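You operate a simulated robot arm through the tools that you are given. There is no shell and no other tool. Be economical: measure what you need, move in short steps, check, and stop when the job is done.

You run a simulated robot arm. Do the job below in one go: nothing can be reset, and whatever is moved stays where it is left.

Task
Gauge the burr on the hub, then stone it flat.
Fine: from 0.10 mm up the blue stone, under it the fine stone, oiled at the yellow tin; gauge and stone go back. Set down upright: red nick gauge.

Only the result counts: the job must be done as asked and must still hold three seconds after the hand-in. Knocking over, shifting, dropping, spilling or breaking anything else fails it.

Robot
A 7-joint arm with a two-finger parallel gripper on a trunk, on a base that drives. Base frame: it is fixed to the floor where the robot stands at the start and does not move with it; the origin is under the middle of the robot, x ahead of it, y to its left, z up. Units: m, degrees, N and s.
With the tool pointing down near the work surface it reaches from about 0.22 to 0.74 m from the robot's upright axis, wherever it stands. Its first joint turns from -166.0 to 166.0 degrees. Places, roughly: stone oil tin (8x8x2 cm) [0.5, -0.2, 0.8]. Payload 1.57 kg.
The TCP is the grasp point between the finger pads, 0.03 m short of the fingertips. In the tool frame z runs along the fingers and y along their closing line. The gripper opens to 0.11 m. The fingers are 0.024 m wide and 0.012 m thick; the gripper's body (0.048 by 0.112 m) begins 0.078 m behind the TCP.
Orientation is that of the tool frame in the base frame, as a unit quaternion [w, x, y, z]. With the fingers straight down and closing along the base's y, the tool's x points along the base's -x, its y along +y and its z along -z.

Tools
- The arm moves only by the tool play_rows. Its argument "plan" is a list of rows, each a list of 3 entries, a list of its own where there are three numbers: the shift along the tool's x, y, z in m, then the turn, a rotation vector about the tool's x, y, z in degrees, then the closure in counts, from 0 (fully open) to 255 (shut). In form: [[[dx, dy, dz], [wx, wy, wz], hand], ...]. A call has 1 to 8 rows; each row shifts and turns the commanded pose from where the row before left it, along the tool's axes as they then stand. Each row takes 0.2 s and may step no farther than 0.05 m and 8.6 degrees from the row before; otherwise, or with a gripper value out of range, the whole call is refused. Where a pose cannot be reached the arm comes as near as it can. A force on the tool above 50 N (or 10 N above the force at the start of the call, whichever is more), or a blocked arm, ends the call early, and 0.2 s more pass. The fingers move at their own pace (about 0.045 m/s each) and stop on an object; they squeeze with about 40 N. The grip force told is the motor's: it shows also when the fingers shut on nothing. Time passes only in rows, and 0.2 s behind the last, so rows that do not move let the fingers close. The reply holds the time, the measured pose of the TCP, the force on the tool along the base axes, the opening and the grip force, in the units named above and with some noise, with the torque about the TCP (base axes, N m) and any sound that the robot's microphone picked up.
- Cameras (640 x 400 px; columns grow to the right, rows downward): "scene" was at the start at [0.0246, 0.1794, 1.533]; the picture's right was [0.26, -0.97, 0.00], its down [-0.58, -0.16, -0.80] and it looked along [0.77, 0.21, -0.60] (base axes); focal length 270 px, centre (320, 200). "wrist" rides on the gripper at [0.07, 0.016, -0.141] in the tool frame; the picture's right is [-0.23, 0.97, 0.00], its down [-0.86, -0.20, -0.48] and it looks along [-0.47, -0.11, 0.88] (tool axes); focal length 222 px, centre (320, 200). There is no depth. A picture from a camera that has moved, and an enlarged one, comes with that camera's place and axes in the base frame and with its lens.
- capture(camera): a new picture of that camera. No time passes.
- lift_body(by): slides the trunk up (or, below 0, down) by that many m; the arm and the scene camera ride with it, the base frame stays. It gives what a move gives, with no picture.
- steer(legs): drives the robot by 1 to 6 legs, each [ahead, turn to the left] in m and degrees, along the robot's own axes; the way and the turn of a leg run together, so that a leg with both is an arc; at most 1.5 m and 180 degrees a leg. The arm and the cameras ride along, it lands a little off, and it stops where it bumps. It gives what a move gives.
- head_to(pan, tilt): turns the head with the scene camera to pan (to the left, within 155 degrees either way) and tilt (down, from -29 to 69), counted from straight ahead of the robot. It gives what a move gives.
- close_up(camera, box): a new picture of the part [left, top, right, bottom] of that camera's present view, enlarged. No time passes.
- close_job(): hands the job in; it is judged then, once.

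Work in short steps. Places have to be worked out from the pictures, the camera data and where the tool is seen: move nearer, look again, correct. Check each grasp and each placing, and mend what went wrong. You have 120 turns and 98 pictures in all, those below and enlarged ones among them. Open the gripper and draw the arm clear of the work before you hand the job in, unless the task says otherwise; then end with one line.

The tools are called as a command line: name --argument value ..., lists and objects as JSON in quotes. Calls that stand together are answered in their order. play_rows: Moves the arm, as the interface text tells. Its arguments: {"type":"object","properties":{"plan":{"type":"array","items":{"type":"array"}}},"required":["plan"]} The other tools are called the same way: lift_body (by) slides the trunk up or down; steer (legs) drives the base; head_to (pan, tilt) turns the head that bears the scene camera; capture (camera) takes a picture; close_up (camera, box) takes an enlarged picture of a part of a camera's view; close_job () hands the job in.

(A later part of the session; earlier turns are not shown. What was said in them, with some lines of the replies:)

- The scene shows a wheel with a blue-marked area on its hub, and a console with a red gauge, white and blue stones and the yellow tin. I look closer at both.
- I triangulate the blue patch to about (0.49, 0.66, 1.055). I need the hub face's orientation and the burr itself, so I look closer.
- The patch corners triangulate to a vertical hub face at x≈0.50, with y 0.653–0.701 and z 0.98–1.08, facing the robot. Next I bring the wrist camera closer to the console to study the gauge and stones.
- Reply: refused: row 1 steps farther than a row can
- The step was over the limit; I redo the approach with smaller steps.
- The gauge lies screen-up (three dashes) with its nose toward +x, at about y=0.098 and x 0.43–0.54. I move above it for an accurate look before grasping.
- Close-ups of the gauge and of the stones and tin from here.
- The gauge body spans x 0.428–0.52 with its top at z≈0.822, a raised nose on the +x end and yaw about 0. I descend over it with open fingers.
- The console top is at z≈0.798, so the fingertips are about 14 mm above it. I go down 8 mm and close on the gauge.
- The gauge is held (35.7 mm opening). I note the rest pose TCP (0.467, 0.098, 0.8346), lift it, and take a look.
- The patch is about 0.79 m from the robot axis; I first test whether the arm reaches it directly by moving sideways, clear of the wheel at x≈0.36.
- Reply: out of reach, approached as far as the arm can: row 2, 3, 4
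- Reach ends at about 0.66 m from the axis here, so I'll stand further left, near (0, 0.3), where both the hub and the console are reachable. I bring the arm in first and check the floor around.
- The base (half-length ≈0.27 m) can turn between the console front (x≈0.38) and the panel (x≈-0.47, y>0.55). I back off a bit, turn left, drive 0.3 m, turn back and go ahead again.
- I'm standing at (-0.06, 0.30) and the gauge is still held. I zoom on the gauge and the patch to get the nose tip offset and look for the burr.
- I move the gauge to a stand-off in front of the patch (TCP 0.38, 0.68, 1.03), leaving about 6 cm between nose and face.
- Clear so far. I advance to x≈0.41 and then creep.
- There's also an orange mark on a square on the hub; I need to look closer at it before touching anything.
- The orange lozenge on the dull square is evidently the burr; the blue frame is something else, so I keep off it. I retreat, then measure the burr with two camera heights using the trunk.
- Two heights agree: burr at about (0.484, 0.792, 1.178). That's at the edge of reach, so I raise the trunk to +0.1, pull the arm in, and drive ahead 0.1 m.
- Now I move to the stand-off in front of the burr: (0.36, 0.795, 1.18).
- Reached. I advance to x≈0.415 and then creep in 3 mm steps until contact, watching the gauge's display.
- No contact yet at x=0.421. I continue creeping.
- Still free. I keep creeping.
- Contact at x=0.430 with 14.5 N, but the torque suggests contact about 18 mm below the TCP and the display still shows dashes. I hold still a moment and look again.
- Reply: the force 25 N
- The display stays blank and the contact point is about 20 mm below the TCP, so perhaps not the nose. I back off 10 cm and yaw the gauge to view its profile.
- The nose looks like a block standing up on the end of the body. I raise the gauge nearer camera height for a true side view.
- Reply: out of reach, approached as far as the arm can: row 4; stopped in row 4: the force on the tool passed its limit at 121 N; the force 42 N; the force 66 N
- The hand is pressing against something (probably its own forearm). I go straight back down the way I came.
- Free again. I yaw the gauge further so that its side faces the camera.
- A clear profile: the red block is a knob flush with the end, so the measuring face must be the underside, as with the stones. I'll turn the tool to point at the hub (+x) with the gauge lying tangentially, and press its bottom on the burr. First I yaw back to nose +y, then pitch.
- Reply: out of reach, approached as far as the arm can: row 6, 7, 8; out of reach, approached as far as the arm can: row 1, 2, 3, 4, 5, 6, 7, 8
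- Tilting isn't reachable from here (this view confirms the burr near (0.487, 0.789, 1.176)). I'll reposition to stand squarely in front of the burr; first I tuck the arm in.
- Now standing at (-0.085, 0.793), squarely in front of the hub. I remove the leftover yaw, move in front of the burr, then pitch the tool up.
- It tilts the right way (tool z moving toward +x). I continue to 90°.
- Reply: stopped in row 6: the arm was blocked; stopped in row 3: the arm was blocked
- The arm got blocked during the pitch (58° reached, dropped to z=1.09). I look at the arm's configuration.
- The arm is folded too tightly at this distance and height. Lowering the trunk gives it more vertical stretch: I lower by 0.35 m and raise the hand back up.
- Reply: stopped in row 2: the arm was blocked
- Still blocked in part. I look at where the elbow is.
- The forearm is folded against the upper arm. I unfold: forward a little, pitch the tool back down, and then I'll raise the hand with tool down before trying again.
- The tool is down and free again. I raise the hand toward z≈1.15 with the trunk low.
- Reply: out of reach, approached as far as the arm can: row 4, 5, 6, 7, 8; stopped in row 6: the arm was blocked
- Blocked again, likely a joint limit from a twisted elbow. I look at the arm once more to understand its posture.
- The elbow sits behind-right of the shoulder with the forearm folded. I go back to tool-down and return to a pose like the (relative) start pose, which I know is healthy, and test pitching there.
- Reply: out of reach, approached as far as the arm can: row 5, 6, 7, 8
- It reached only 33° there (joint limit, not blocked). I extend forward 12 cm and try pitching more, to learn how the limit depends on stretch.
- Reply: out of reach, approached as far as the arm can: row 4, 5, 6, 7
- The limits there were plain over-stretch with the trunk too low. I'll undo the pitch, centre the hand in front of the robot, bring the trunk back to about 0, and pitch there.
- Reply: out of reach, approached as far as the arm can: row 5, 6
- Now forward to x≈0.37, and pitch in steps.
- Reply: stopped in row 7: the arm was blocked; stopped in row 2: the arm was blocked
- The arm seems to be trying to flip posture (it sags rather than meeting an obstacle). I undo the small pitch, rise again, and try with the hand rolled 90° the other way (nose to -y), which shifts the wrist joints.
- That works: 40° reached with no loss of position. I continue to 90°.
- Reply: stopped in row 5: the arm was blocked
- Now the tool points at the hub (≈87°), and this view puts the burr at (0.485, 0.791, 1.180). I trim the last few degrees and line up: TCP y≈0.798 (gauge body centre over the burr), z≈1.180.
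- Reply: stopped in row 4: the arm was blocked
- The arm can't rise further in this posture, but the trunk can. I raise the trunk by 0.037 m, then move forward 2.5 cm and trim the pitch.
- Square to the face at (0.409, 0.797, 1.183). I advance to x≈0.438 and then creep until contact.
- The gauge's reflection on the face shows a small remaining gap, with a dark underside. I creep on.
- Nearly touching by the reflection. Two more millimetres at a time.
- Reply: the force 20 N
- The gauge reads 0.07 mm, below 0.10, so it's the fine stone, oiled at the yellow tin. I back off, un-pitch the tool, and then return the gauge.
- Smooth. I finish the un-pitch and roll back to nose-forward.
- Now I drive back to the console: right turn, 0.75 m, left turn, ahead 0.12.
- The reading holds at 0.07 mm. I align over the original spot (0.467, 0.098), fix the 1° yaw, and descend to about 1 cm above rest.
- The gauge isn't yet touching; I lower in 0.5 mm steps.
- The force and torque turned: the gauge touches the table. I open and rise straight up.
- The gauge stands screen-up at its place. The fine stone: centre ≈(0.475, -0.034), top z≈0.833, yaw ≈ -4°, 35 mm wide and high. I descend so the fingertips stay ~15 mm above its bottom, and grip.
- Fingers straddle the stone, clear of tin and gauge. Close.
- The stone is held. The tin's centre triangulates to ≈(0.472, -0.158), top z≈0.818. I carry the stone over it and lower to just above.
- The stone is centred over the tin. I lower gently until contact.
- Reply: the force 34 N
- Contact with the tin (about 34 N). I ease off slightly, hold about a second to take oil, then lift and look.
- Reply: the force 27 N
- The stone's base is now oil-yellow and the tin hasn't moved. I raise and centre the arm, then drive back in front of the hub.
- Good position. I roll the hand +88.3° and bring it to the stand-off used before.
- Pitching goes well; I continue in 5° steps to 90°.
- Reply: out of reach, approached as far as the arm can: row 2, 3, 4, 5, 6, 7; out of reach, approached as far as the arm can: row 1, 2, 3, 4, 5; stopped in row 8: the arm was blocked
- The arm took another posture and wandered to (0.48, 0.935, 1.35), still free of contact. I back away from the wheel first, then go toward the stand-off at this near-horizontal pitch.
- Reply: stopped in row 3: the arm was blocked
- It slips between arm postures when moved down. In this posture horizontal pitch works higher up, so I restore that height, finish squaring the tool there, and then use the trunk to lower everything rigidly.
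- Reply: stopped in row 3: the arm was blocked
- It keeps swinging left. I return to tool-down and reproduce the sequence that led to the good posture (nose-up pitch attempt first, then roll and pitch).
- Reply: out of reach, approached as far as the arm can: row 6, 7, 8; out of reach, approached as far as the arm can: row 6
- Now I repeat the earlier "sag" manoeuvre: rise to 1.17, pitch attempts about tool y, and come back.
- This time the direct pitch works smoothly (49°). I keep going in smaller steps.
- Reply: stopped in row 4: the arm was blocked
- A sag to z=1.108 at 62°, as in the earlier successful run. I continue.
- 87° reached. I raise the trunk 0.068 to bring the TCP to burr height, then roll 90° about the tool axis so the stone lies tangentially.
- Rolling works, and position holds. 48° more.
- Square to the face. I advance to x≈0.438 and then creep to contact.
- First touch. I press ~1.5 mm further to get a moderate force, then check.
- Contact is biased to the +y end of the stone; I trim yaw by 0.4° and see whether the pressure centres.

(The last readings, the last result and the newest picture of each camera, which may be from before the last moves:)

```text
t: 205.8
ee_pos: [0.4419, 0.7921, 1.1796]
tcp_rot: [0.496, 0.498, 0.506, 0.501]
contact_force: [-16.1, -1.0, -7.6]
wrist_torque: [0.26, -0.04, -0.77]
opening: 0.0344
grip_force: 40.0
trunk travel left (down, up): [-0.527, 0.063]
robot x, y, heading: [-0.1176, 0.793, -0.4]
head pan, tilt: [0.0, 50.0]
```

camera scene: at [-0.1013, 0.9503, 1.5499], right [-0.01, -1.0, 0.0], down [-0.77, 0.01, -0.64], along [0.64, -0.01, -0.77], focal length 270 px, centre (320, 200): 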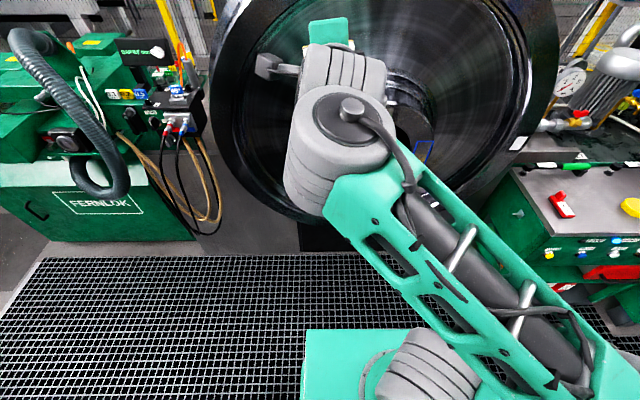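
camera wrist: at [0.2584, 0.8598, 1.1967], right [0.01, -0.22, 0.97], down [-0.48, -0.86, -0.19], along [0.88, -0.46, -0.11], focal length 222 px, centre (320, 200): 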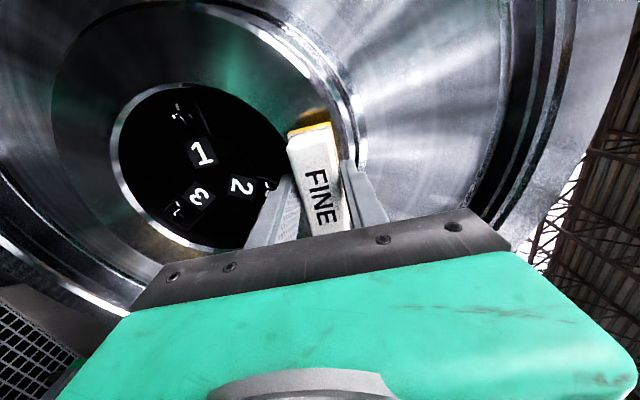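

Now it's the other end, so flat is in between: I go back 0.2° and begin stroking tangentially ±12 mm.

play_rows --plan '[[[0, 0, 0], [0, -0.2, 0], 255], [[0.006, 0, 0], [0, 0, 0], 255], [[0.006, 0, 0], [0, 0, 0], 255], [[-0.008, 0, 0], [0, 0, 0], 255], [[-0.008, 0, 0], [0, 0, 0], 255], [[-0.008, 0, 0], [0, 0, 0], 255], [[0.006, 0, 0], [0, 0, 0], 255], [[0.006, 0, 0], [0, 0, 0], 255]]'

capture --camera "wrist"

```text
t: 207.7
ee_pos: [0.4425, 0.7923, 1.1821]
tcp_rot: [0.499, 0.497, 0.504, 0.5]
contact_force: [-13.7, -4.8, -1.1]
wrist_torque: [0.05, -0.11, 0.22]
opening: 0.0344
grip_force: 40.0
trunk travel left (down, up): [-0.527, 0.063]
robot x, y, heading: [-0.1203, 0.7912, -0.6]
head pan, tilt: [0.0, 50.0]
```

```text
23 pictures are left
camera wrist: at [0.3004, 0.859, 1.1969], right [0.01, -0.22, 0.97], down [-0.47, -0.86, -0.19], along [0.88, -0.46, -0.11], focal length 222 px, centre (320, 200)
```

wrist: 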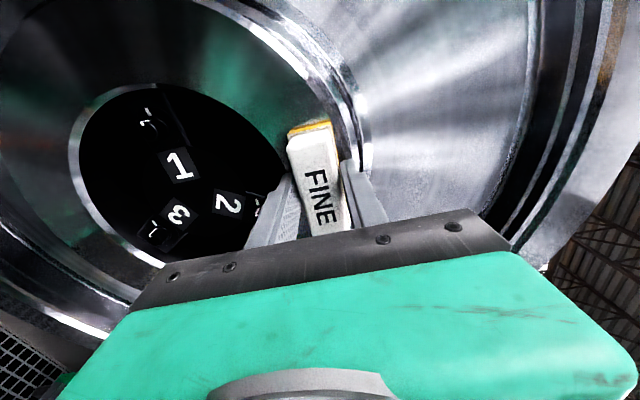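

Steady contact around 13 N. I make more full strokes.

play_rows --plan '[[[0.012, 0, 0], [0, 0, 0], 255], [[-0.012, 0, 0], [0, 0, 0], 255], [[-0.012, 0, 0], [0, 0, 0], 255], [[0.012, 0, 0], [0, 0, 0], 255], [[0.012, 0, 0], [0, 0, 0], 255], [[-0.012, 0, 0], [0, 0, 0], 255], [[-0.012, 0, 0], [0, 0, 0], 255], [[0.012, 0, 0], [0, 0, 0], 255]]'

play_rows --plan '[[[0.012, 0, 0], [0, 0, 0], 255], [[-0.012, 0, 0], [0, 0, 0], 255], [[-0.012, 0, 0], [0, 0, 0], 255], [[0.012, 0, 0], [0, 0, 0], 255], [[0.012, 0, 0], [0, 0, 0], 255], [[-0.012, 0, 0], [0, 0, 0], 255], [[-0.012, 0, 0], [0, 0, 0], 255], [[0.012, 0, 0], [0, 0, 0], 255]]'

play_rows --plan '[[[0, 0, -0.01], [0, 0, 0], 255], [[0, 0, -0.03], [0, 0, 0], 255], [[0, -0.02, -0.01], [0, 0, 0], 255], [[0, -0.02, 0], [0, 0, 0], 255]]'

capture --camera "wrist"

```text
t: 209.4
ee_pos: [0.4419, 0.7897, 1.1798]
tcp_rot: [0.498, 0.498, 0.504, 0.5]
contact_force: [-16.3, -5.4, -2.5]
wrist_torque: [-0.05, 0.07, 0.44]
opening: 0.0343
grip_force: 39.9
trunk travel left (down, up): [-0.527, 0.063]
robot x, y, heading: [-0.1185, 0.7941, -0.5]
head pan, tilt: [0.0, 50.0]
```

```text
t: 211.2
ee_pos: [0.4419, 0.7912, 1.1806]
tcp_rot: [0.5, 0.499, 0.503, 0.498]
contact_force: [-18.3, -6.1, -3.6]
wrist_torque: [-0.03, 0.07, 0.42]
opening: 0.0344
grip_force: 39.7
trunk travel left (down, up): [-0.527, 0.063]
robot x, y, heading: [-0.1209, 0.797, -0.5]
head pan, tilt: [0.0, 50.0]
```

```text
t: 212.2
ee_pos: [0.3938, 0.7911, 1.1403]
tcp_rot: [0.498, 0.498, 0.505, 0.499]
contact_force: [-0.3, 0.4, -2.2]
wrist_torque: [0.02, 0.02, 0.0]
opening: 0.0345
grip_force: 40.7
trunk travel left (down, up): [-0.527, 0.063]
robot x, y, heading: [-0.123, 0.7951, -0.5]
head pan, tilt: [0.0, 50.0]
```

```text
22 pictures are left
camera wrist: at [0.2519, 0.8587, 1.1568], right [0.01, -0.22, 0.97], down [-0.47, -0.86, -0.19], along [0.88, -0.46, -0.11], focal length 222 px, centre (320, 200)
```

wrist: 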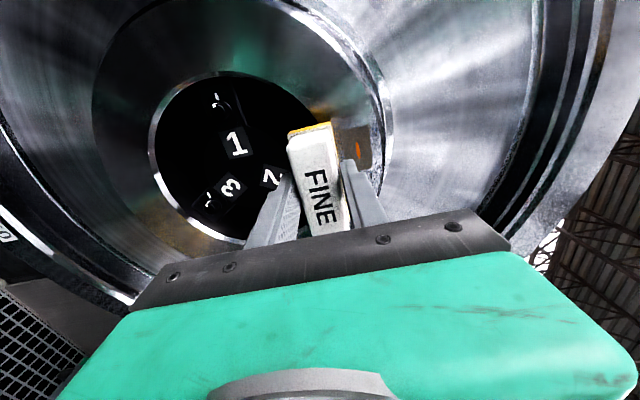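

close_up --camera "wrist" --box '[320, 110, 400, 180]'

```text
5.71 times, centred on (360, 145) of wrist
camera zoom: at [0.2519, 0.8587, 1.1568], right [0.01, -0.22, 0.97], down [-0.47, -0.86, -0.19], along [0.88, -0.46, -0.11], focal length 1269 px, centre (91, 514)
```

zoom: 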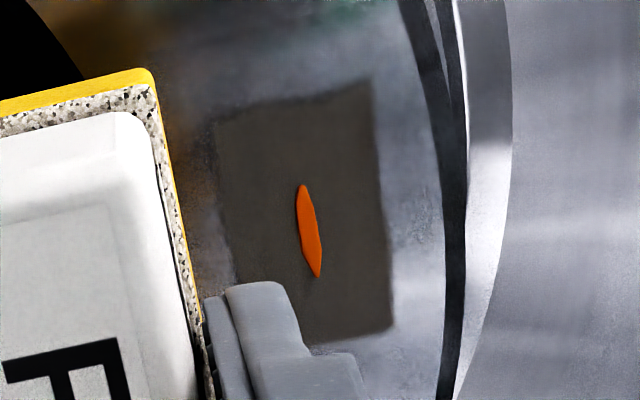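

The burr is still visible, so more stoning is needed. I return to contact with a little more pressure and longer strokes.

play_rows --plan '[[[0, 0.02, 0], [0, 0, 0], 255], [[0, 0.02, 0], [0, 0, 0], 255], [[0, 0, 0.03], [0, 0, 0], 255], [[0, 0, 0.015], [0, 0, 0], 255], [[0, 0, 0.005], [0, 0, 0], 255], [[0, 0, 0.0005], [0, 0, 0], 255], [[0, 0, 0], [0, 0, 0], 255]]'

play_rows --plan '[[[0.018, 0, 0], [0, 0, 0], 255], [[-0.018, 0, 0], [0, 0, 0], 255], [[-0.018, 0, 0], [0, 0, 0], 255], [[0.018, 0, 0], [0, 0, 0], 255], [[0.018, 0, 0], [0, 0, 0], 255], [[-0.018, 0, 0], [0, 0, 0], 255], [[-0.018, 0, 0], [0, 0, 0], 255], [[0.018, 0, 0], [0, 0, 0], 255]]'

play_rows --plan '[[[0.018, 0, 0], [0, 0, 0], 255], [[-0.018, 0, 0], [0, 0, 0], 255], [[-0.018, 0, 0], [0, 0, 0], 255], [[0.018, 0, 0], [0, 0, 0], 255], [[0.018, 0, 0], [0, 0, 0], 255], [[-0.018, 0, 0], [0, 0, 0], 255], [[-0.018, 0, 0], [0, 0, 0], 255], [[0.018, 0, 0], [0, 0, 0], 255]]'

```text
t: 213.8
ee_pos: [0.4434, 0.7924, 1.1801]
tcp_rot: [0.496, 0.499, 0.506, 0.499]
contact_force: [-17.6, -0.1, -6.3]
wrist_torque: [0.02, 0.19, 0.12]
opening: 0.0343
grip_force: 39.8
trunk travel left (down, up): [-0.527, 0.063]
robot x, y, heading: [-0.1212, 0.7915, -0.4]
head pan, tilt: [0.0, 50.0]
```

```text
t: 215.7
ee_pos: [0.4431, 0.7908, 1.1812]
tcp_rot: [0.498, 0.499, 0.505, 0.499]
contact_force: [-12.8, -2.2, -1.7]
wrist_torque: [-0.04, 0.02, 0.38]
opening: 0.0345
grip_force: 40.3
trunk travel left (down, up): [-0.527, 0.063]
robot x, y, heading: [-0.1206, 0.7921, -0.6]
head pan, tilt: [0.0, 50.0]
```

```text
t: 217.4
ee_pos: [0.4432, 0.7904, 1.1806]
tcp_rot: [0.499, 0.499, 0.503, 0.498]
contact_force: [-19.4, -6.1, -3.0]
wrist_torque: [-0.02, 0.13, 0.39]
opening: 0.0345
grip_force: 40.6
trunk travel left (down, up): [-0.527, 0.063]
robot x, y, heading: [-0.1163, 0.793, -0.6]
head pan, tilt: [0.0, 50.0]
```

I trim yaw +0.1° and do slower strokes, then check.

play_rows --plan '[[[0.007, 0, 0.0004], [0, 0.1, 0], 255], [[0.007, 0, 0], [0, 0, 0], 255], [[-0.007, 0, 0], [0, 0, 0], 255], [[-0.007, 0, 0], [0, 0, 0], 255], [[-0.007, 0, 0], [0, 0, 0], 255], [[-0.007, 0, 0], [0, 0, 0], 255], [[0.007, 0, 0], [0, 0, 0], 255], [[0.007, 0, 0], [0, 0, 0], 255]]'

play_rows --plan '[[[0.007, 0, 0], [0, 0, 0], 255], [[0.007, 0, 0], [0, 0, 0], 255], [[-0.007, 0, 0], [0, 0, 0], 255], [[-0.007, 0, 0], [0, 0, 0], 255], [[-0.007, 0, 0], [0, 0, 0], 255], [[-0.007, 0, 0], [0, 0, 0], 255], [[0.007, 0, 0], [0, 0, 0], 255], [[0.007, 0, 0], [0, 0, 0], 255]]'

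play_rows --plan '[[[0, 0, -0.01], [0, 0, 0], 255], [[0, 0, -0.03], [0, 0, 0], 255], [[0, -0.02, -0.01], [0, 0, 0], 255], [[0, -0.02, 0], [0, 0, 0], 255]]'

close_up --camera "wrist" --box '[320, 110, 400, 180]'

```text
t: 219.2
ee_pos: [0.4431, 0.791, 1.1806]
tcp_rot: [0.498, 0.498, 0.505, 0.5]
contact_force: [-25.4, -7.7, -1.6]
wrist_torque: [-0.14, 0.08, -0.78]
opening: 0.0342
grip_force: 39.7
trunk travel left (down, up): [-0.527, 0.063]
robot x, y, heading: [-0.1174, 0.795, -0.6]
head pan, tilt: [0.0, 50.0]
```

```text
t: 221.1
ee_pos: [0.4429, 0.7928, 1.1817]
tcp_rot: [0.497, 0.498, 0.506, 0.5]
contact_force: [-19.4, -5.0, -2.1]
wrist_torque: [-0.03, 0.09, 0.28]
opening: 0.0344
grip_force: 39.8
trunk travel left (down, up): [-0.527, 0.063]
robot x, y, heading: [-0.1199, 0.7953, -0.7]
head pan, tilt: [0.0, 50.0]
```

```text
t: 222.1
ee_pos: [0.3947, 0.791, 1.1406]
tcp_rot: [0.496, 0.499, 0.506, 0.499]
contact_force: [-0.6, 0.4, -1.9]
wrist_torque: [0.01, 0.02, 0.04]
opening: 0.0345
grip_force: 40.3
trunk travel left (down, up): [-0.527, 0.063]
robot x, y, heading: [-0.1192, 0.7988, -0.5]
head pan, tilt: [0.0, 50.0]
```

```text
5.71 times, centred on (360, 145) of wrist
camera zoom: at [0.253, 0.8587, 1.1564], right [0.01, -0.22, 0.97], down [-0.47, -0.86, -0.19], along [0.88, -0.46, -0.11], focal length 1269 px, centre (91, 514)
```

zoom: 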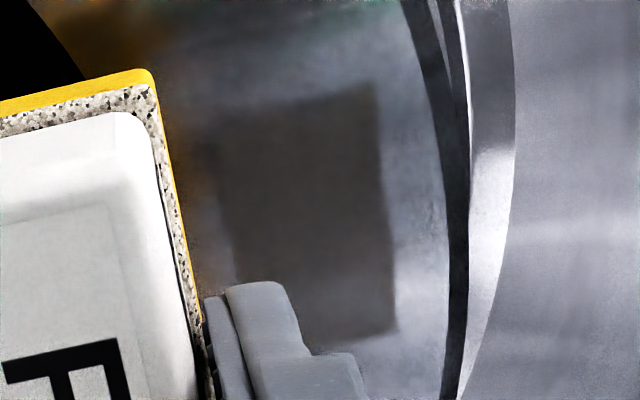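

The burr is gone. I un-pitch the tool the way that worked before, then roll back.

play_rows --plan '[[[0, 0.02, -0.01], [5, 0, 0], 255], [[0, 0, 0], [5, 0, 0], 255], [[0, 0, 0], [5, 0, 0], 255], [[0, 0, 0], [5, 0, 0], 255], [[0, 0, 0], [5, 0, 0], 255], [[0, 0, 0], [5, 0, 0], 255], [[0, 0, 0], [5, 0, 0], 255], [[0, 0, 0], [5, 0, 0], 255]]'

play_rows --plan '[[[0, 0, 0], [7, 0, 0], 255], [[0, 0, 0], [7, 0, 0], 255], [[0, 0, 0], [7, 0, 0], 255], [[0, 0, 0], [7, 0, 0], 255], [[0, 0, 0], [7, 0, 0], 255], [[0, 0, 0], [7, 0, 0], 255], [[0, 0, 0], [7, 0, 0], 255]]'

```text
t: 223.8
ee_pos: [0.3846, 0.7915, 1.1595]
tcp_rot: [0.296, 0.638, 0.647, 0.295]
contact_force: [0.0, 0.0, -2.3]
wrist_torque: [0.03, 0.05, 0.01]
opening: 0.0346
grip_force: 39.9
trunk travel left (down, up): [-0.527, 0.063]
robot x, y, heading: [-0.1192, 0.7931, -0.6]
head pan, tilt: [0.0, 50.0]
```

```text
t: 225.4
ee_pos: [0.3854, 0.7903, 1.1605]
tcp_rot: [0.006, 0.703, 0.711, 0.0]
contact_force: [0.1, 0.1, -2.3]
wrist_torque: [0.0, 0.0, 0.02]
opening: 0.0344
grip_force: 40.0
trunk travel left (down, up): [-0.527, 0.063]
robot x, y, heading: [-0.1213, 0.794, -0.4]
head pan, tilt: [0.0, 50.0]
```

Smooth. Roll back to 0 and pull back slightly, then drive to the console.

play_rows --plan '[[[0, -0.03, 0], [0, 0, -8.12], 255], [[0, 0, 0], [0, 0, -8.12], 255], [[0, 0, 0], [0, 0, -8.12], 255], [[0, 0, 0], [0, 0, -8.12], 255], [[0, 0, 0], [0, 0, -8.12], 255], [[0, 0, 0], [0, 0, -8.12], 255], [[0, 0, 0], [0, 0, -8.12], 255], [[0, 0, 0], [0, 0, -8.12], 255]]'

play_rows --plan '[[[0, 0, 0], [0, 0, -8.12], 255], [[0, 0, 0], [0, 0, -8.12], 255], [[0, 0, 0], [0, 0, -8.12], 255], [[0.02, 0, 0], [0, 0, 0], 255]]'

steer --legs '[[0, -89.5], [0.75, 0], [0, 90], [0.125, 0]]'

lift_body --by -0.068

```text
t: 227.2
ee_pos: [0.356, 0.7906, 1.1607]
tcp_rot: [0.005, 0.21, 0.978, -0.001]
contact_force: [-0.1, 0.5, -1.9]
wrist_torque: [0.0, 0.0, 0.0]
opening: 0.0343
grip_force: 40.4
trunk travel left (down, up): [-0.527, 0.063]
robot x, y, heading: [-0.118, 0.7965, -0.4]
head pan, tilt: [0.0, 50.0]
```

```text
t: 228.2
ee_pos: [0.334, 0.792, 1.1605]
tcp_rot: [0.004, 0.0, 1.0, -0.001]
contact_force: [0.5, 0.1, -3.1]
wrist_torque: [0.0, 0.01, -0.03]
opening: 0.0344
grip_force: 39.7
trunk travel left (down, up): [-0.527, 0.063]
robot x, y, heading: [-0.1201, 0.7973, -0.5]
head pan, tilt: [0.0, 50.0]
```

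```text
t: 240.8
ee_pos: [0.4633, 0.0588, 1.1587]
tcp_rot: [0.005, -0.011, 1.0, -0.002]
contact_force: [0.7, 0.2, -1.9]
wrist_torque: [0.01, 0.05, -0.01]
opening: 0.0345
grip_force: 40.5
trunk travel left (down, up): [-0.527, 0.063]
robot x, y, heading: [0.0097, 0.0504, 0.9]
head pan, tilt: [0.0, 50.0]
```

```text
t: 241.9
ee_pos: [0.4634, 0.0595, 1.0928]
tcp_rot: [0.006, -0.011, 1.0, -0.002]
contact_force: [-0.1, 0.1, -2.3]
wrist_torque: [-0.01, 0.0, -0.01]
opening: 0.0344
grip_force: 39.8
trunk travel left (down, up): [-0.459, 0.131]
robot x, y, heading: [0.0079, 0.0494, 0.8]
head pan, tilt: [0.0, 50.0]
```

I set the stone's original yaw, remove the small tilt, and move over its spot (0.4735, -0.0345), descending to about 15 mm above rest.

play_rows --plan '[[[0, 0, 0], [-0.2, 0.7, 5.2], 255], [[-0.0055, -0.031, 0.02], [0, 0, 0], 255], [[-0.0055, -0.031, 0.02], [0, 0, 0], 255], [[-0.0055, -0.031, 0.02], [0, 0, 0], 255], [[0, 0, 0.04], [0, 0, 0], 255], [[0, 0, 0.04], [0, 0, 0], 255], [[0, 0, 0.04], [0, 0, 0], 255], [[0, 0, 0.04], [0, 0, 0], 255]]'

close_up --camera "scene" --box '[290, 130, 480, 270]'

```text
t: 243.7
ee_pos: [0.4738, -0.0343, 0.8714]
tcp_rot: [0.0, 0.034, 0.999, 0.0]
contact_force: [-0.9, 0.0, -2.3]
wrist_torque: [0.04, 0.03, 0.02]
opening: 0.0305
grip_force: 39.3
trunk travel left (down, up): [-0.459, 0.131]
robot x, y, heading: [0.0077, 0.055, 1.0]
head pan, tilt: [0.0, 50.0]
```

```text
2.86 times, centred on (385, 200) of scene
camera zoom: at [0.0243, 0.2079, 1.5145], right [0.02, -1.0, 0.0], down [-0.77, -0.01, -0.64], along [0.64, 0.01, -0.77], focal length 772 px, centre (134, 200)
```

zoom: 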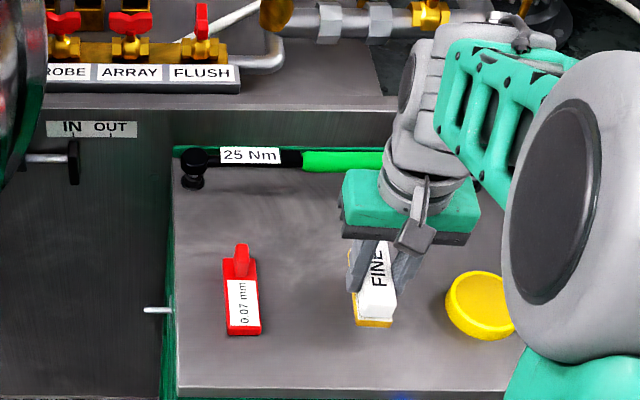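

The opening dropped to 30.5 mm — the stone may have slipped toward its rounded top. I check before lowering.

close_up --camera "wrist" --box '[220, 80, 420, 250]'

close_up --camera "scene" --box '[370, 180, 430, 230]'

```text
2.35 times, centred on (320, 165) of wrist
camera zoom: at [0.4051, -0.0146, 1.0127], right [0.29, 0.96, 0.0], down [0.84, -0.26, 0.48], along [0.46, -0.14, -0.88], focal length 523 px, centre (320, 282)
```

zoom: 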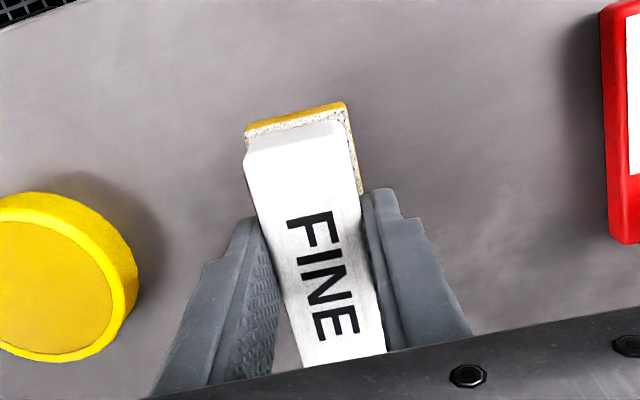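

```text
8.00 times, centred on (400, 205) of scene
camera zoom: at [0.0243, 0.2079, 1.5145], right [0.02, -1.0, 0.0], down [-0.77, -0.01, -0.64], along [0.64, 0.01, -0.77], focal length 2163 px, centre (-320, 160)
```

zoom: 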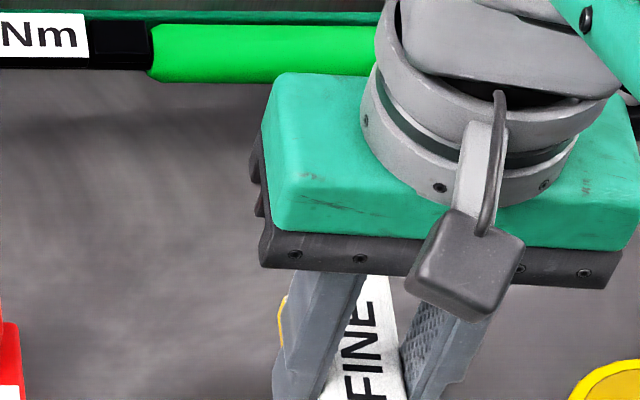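

The fingers have slid from the wider abrasive onto the narrower cap, so the stone hangs a little lower; it still looks level. I lower slowly watching for contact.

play_rows --plan '[[[0, 0, 0.006], [0, 0, 0], 255], [[0, 0, 0.004], [0, 0, 0], 255], [[0, 0, 0.003], [0, 0, 0], 255], [[0, 0, 0], [0, 0, 0], 255]]'

play_rows --plan '[[[0, 0, 0.002], [0, 0, 0], 255], [[0, 0, 0.002], [0, 0, 0], 255], [[0, 0, 0], [0, 0, 0], 255]]'

```text
t: 244.7
ee_pos: [0.4745, -0.0355, 0.8591]
tcp_rot: [-0.001, 0.034, 0.999, 0.0]
contact_force: [-0.4, 0.4, -1.9]
wrist_torque: [0.0, -0.01, -0.01]
opening: 0.0304
grip_force: 39.7
trunk travel left (down, up): [-0.459, 0.131]
robot x, y, heading: [0.011, 0.0502, 0.8]
head pan, tilt: [0.0, 50.0]
```

```text
t: 245.5
ee_pos: [0.4729, -0.035, 0.8543]
tcp_rot: [-0.001, 0.034, 0.999, 0.0]
contact_force: [0.4, -0.7, -2.2]
wrist_torque: [-0.01, 0.01, 0.0]
opening: 0.0303
grip_force: 39.4
trunk travel left (down, up): [-0.459, 0.131]
robot x, y, heading: [0.0092, 0.0501, 1.0]
head pan, tilt: [0.0, 50.0]
```

play_rows --plan '[[[0, 0, 0.002], [0, 0, 0], 255], [[0, 0, 0.001], [0, 0, 0], 255], [[0, 0, 0.001], [0, 0, 0], 255], [[0, 0, 0], [0, 0, 0], 255]]'

play_rows --plan '[[[0, 0, 0.001], [0, 0, 0], 255], [[0, 0, 0.001], [0, 0, 0], 255], [[0, 0, 0], [0, 0, 0], 255]]'

```text
t: 246.5
ee_pos: [0.4732, -0.0349, 0.8512]
tcp_rot: [-0.001, 0.034, 0.999, 0.0]
contact_force: [-0.3, 0.1, -2.5]
wrist_torque: [0.02, 0.02, 0.0]
opening: 0.0304
grip_force: 39.5
trunk travel left (down, up): [-0.459, 0.131]
robot x, y, heading: [0.0112, 0.0526, 1.1]
head pan, tilt: [0.0, 50.0]
```

```text
t: 247.3
ee_pos: [0.4735, -0.0349, 0.8471]
tcp_rot: [0.0, 0.034, 0.999, 0.0]
contact_force: [1.1, 0.8, -1.7]
wrist_torque: [-0.01, 0.03, 0.0]
opening: 0.0305
grip_force: 39.6
trunk travel left (down, up): [-0.459, 0.131]
robot x, y, heading: [0.0094, 0.0493, 1.2]
head pan, tilt: [0.0, 50.0]
```

play_rows --plan '[[[0, 0, 0.001], [0, 0, 0], 255], [[0, 0, 0.001], [0, 0, 0], 255], [[0, 0, 0], [0, 0, 0], 255]]'

play_rows --plan '[[[0, 0, 0.001], [0, 0, 0], 255], [[0, 0, 0], [0, 0, 0], 255]]'

```text
t: 248.1
ee_pos: [0.472, -0.0351, 0.8472]
tcp_rot: [-0.002, 0.034, 0.999, 0.0]
contact_force: [0.1, -0.5, -2.6]
wrist_torque: [-0.02, 0.02, -0.02]
opening: 0.0308
grip_force: 39.4
trunk travel left (down, up): [-0.459, 0.131]
robot x, y, heading: [0.0107, 0.0488, 1.0]
head pan, tilt: [0.0, 50.0]
```

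```text
t: 248.7
ee_pos: [0.4729, -0.0349, 0.8451]
tcp_rot: [-0.001, 0.035, 0.999, 0.0]
contact_force: [-1.1, 0.7, 5.6]
wrist_torque: [0.07, 0.36, -0.02]
opening: 0.0306
grip_force: 39.4
trunk travel left (down, up): [-0.459, 0.131]
robot x, y, heading: [0.0072, 0.0528, 0.6]
head pan, tilt: [0.0, 50.0]
```

Contact (about 8 N) at z=0.845. I release and rise.

play_rows --plan '[[[0, 0, -0.0004], [0, 0, 0], 255], [[0, 0, 0], [0, 0, 0], 120], [[0, 0, 0], [0, 0, 0], 0], [[0, 0, 0], [0, 0, 0], 0], [[0, 0, 0], [0, 0, 0], 0], [[0, 0, 0], [0, 0, 0], 0], [[0, 0, -0.03], [0, 0, 0], 0], [[0, 0, -0.045], [0, 0, 0], 0]]'

play_rows --plan '[[[0, 0, -0.045], [0, 0, 0], 0], [[0, 0, -0.045], [0, 0, 0], 0], [[0, 0, -0.045], [0, 0, -3.9], 0], [[0.045, 0, 0], [0, 0, 0], 0], [[0.045, 0, 0], [0, 0, 0], 0]]'

capture --camera "wrist"

close_up --camera "scene" --box '[290, 130, 480, 270]'

```text
t: 250.5
ee_pos: [0.473, -0.0343, 0.9214]
tcp_rot: [-0.003, 0.034, 0.999, 0.0]
contact_force: [0.7, -0.2, 0.7]
wrist_torque: [0.01, 0.01, 0.01]
opening: 0.11
grip_force: 0.1
trunk travel left (down, up): [-0.459, 0.131]
robot x, y, heading: [0.0074, 0.0542, 0.8]
head pan, tilt: [0.0, 50.0]
```

```text
t: 251.7
ee_pos: [0.3829, -0.0346, 1.057]
tcp_rot: [-0.001, 0.0, 1.0, 0.0]
contact_force: [0.9, 0.2, 0.4]
wrist_torque: [0.0, 0.02, 0.02]
opening: 0.11
grip_force: 0.1
trunk travel left (down, up): [-0.459, 0.131]
robot x, y, heading: [0.0085, 0.0523, 1.0]
head pan, tilt: [0.0, 50.0]
```

```text
16 pictures are left
camera wrist: at [0.313, -0.0197, 1.1973], right [0.23, 0.97, 0.0], down [0.86, -0.2, 0.48], along [0.46, -0.11, -0.88], focal length 222 px, centre (320, 200)
```

wrist: 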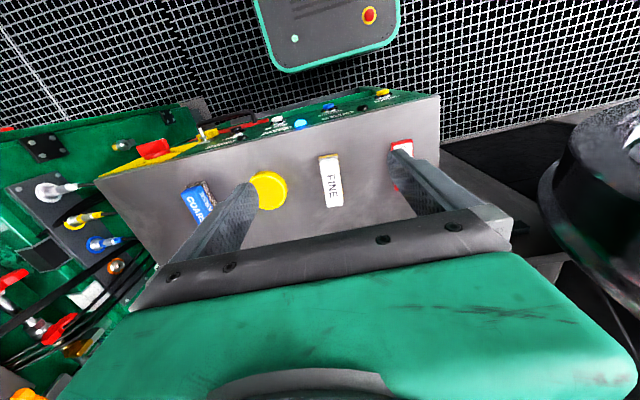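

```text
2.86 times, centred on (385, 200) of scene
camera zoom: at [0.0236, 0.2081, 1.5145], right [0.02, -1.0, 0.0], down [-0.77, -0.01, -0.64], along [0.64, 0.01, -0.77], focal length 772 px, centre (134, 200)
```

zoom: 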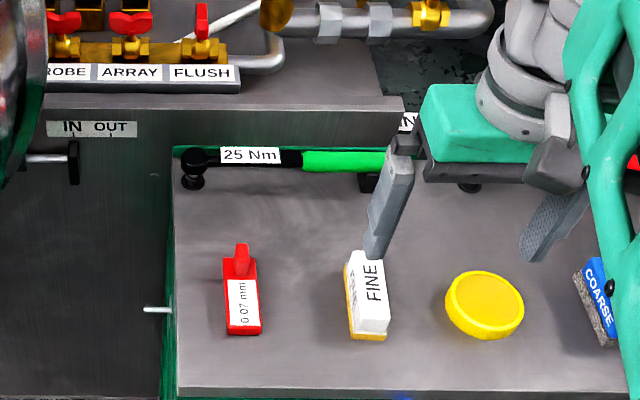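

Stone and gauge are back upright in their places, the tin and coarse stone are untouched, the burr is gone, and the open gripper is clear of the work. I hand the job in.

close_job

```text
The job is handed in.
```

I gauged the burr at 0.07 mm and stoned it flat with the fine stone, oiled at the yellow tin. The last close-up of the hub shows no burr. I did not gauge it again afterwards. Gauge and stone are back in their places, the gauge set down upright with its screen up.
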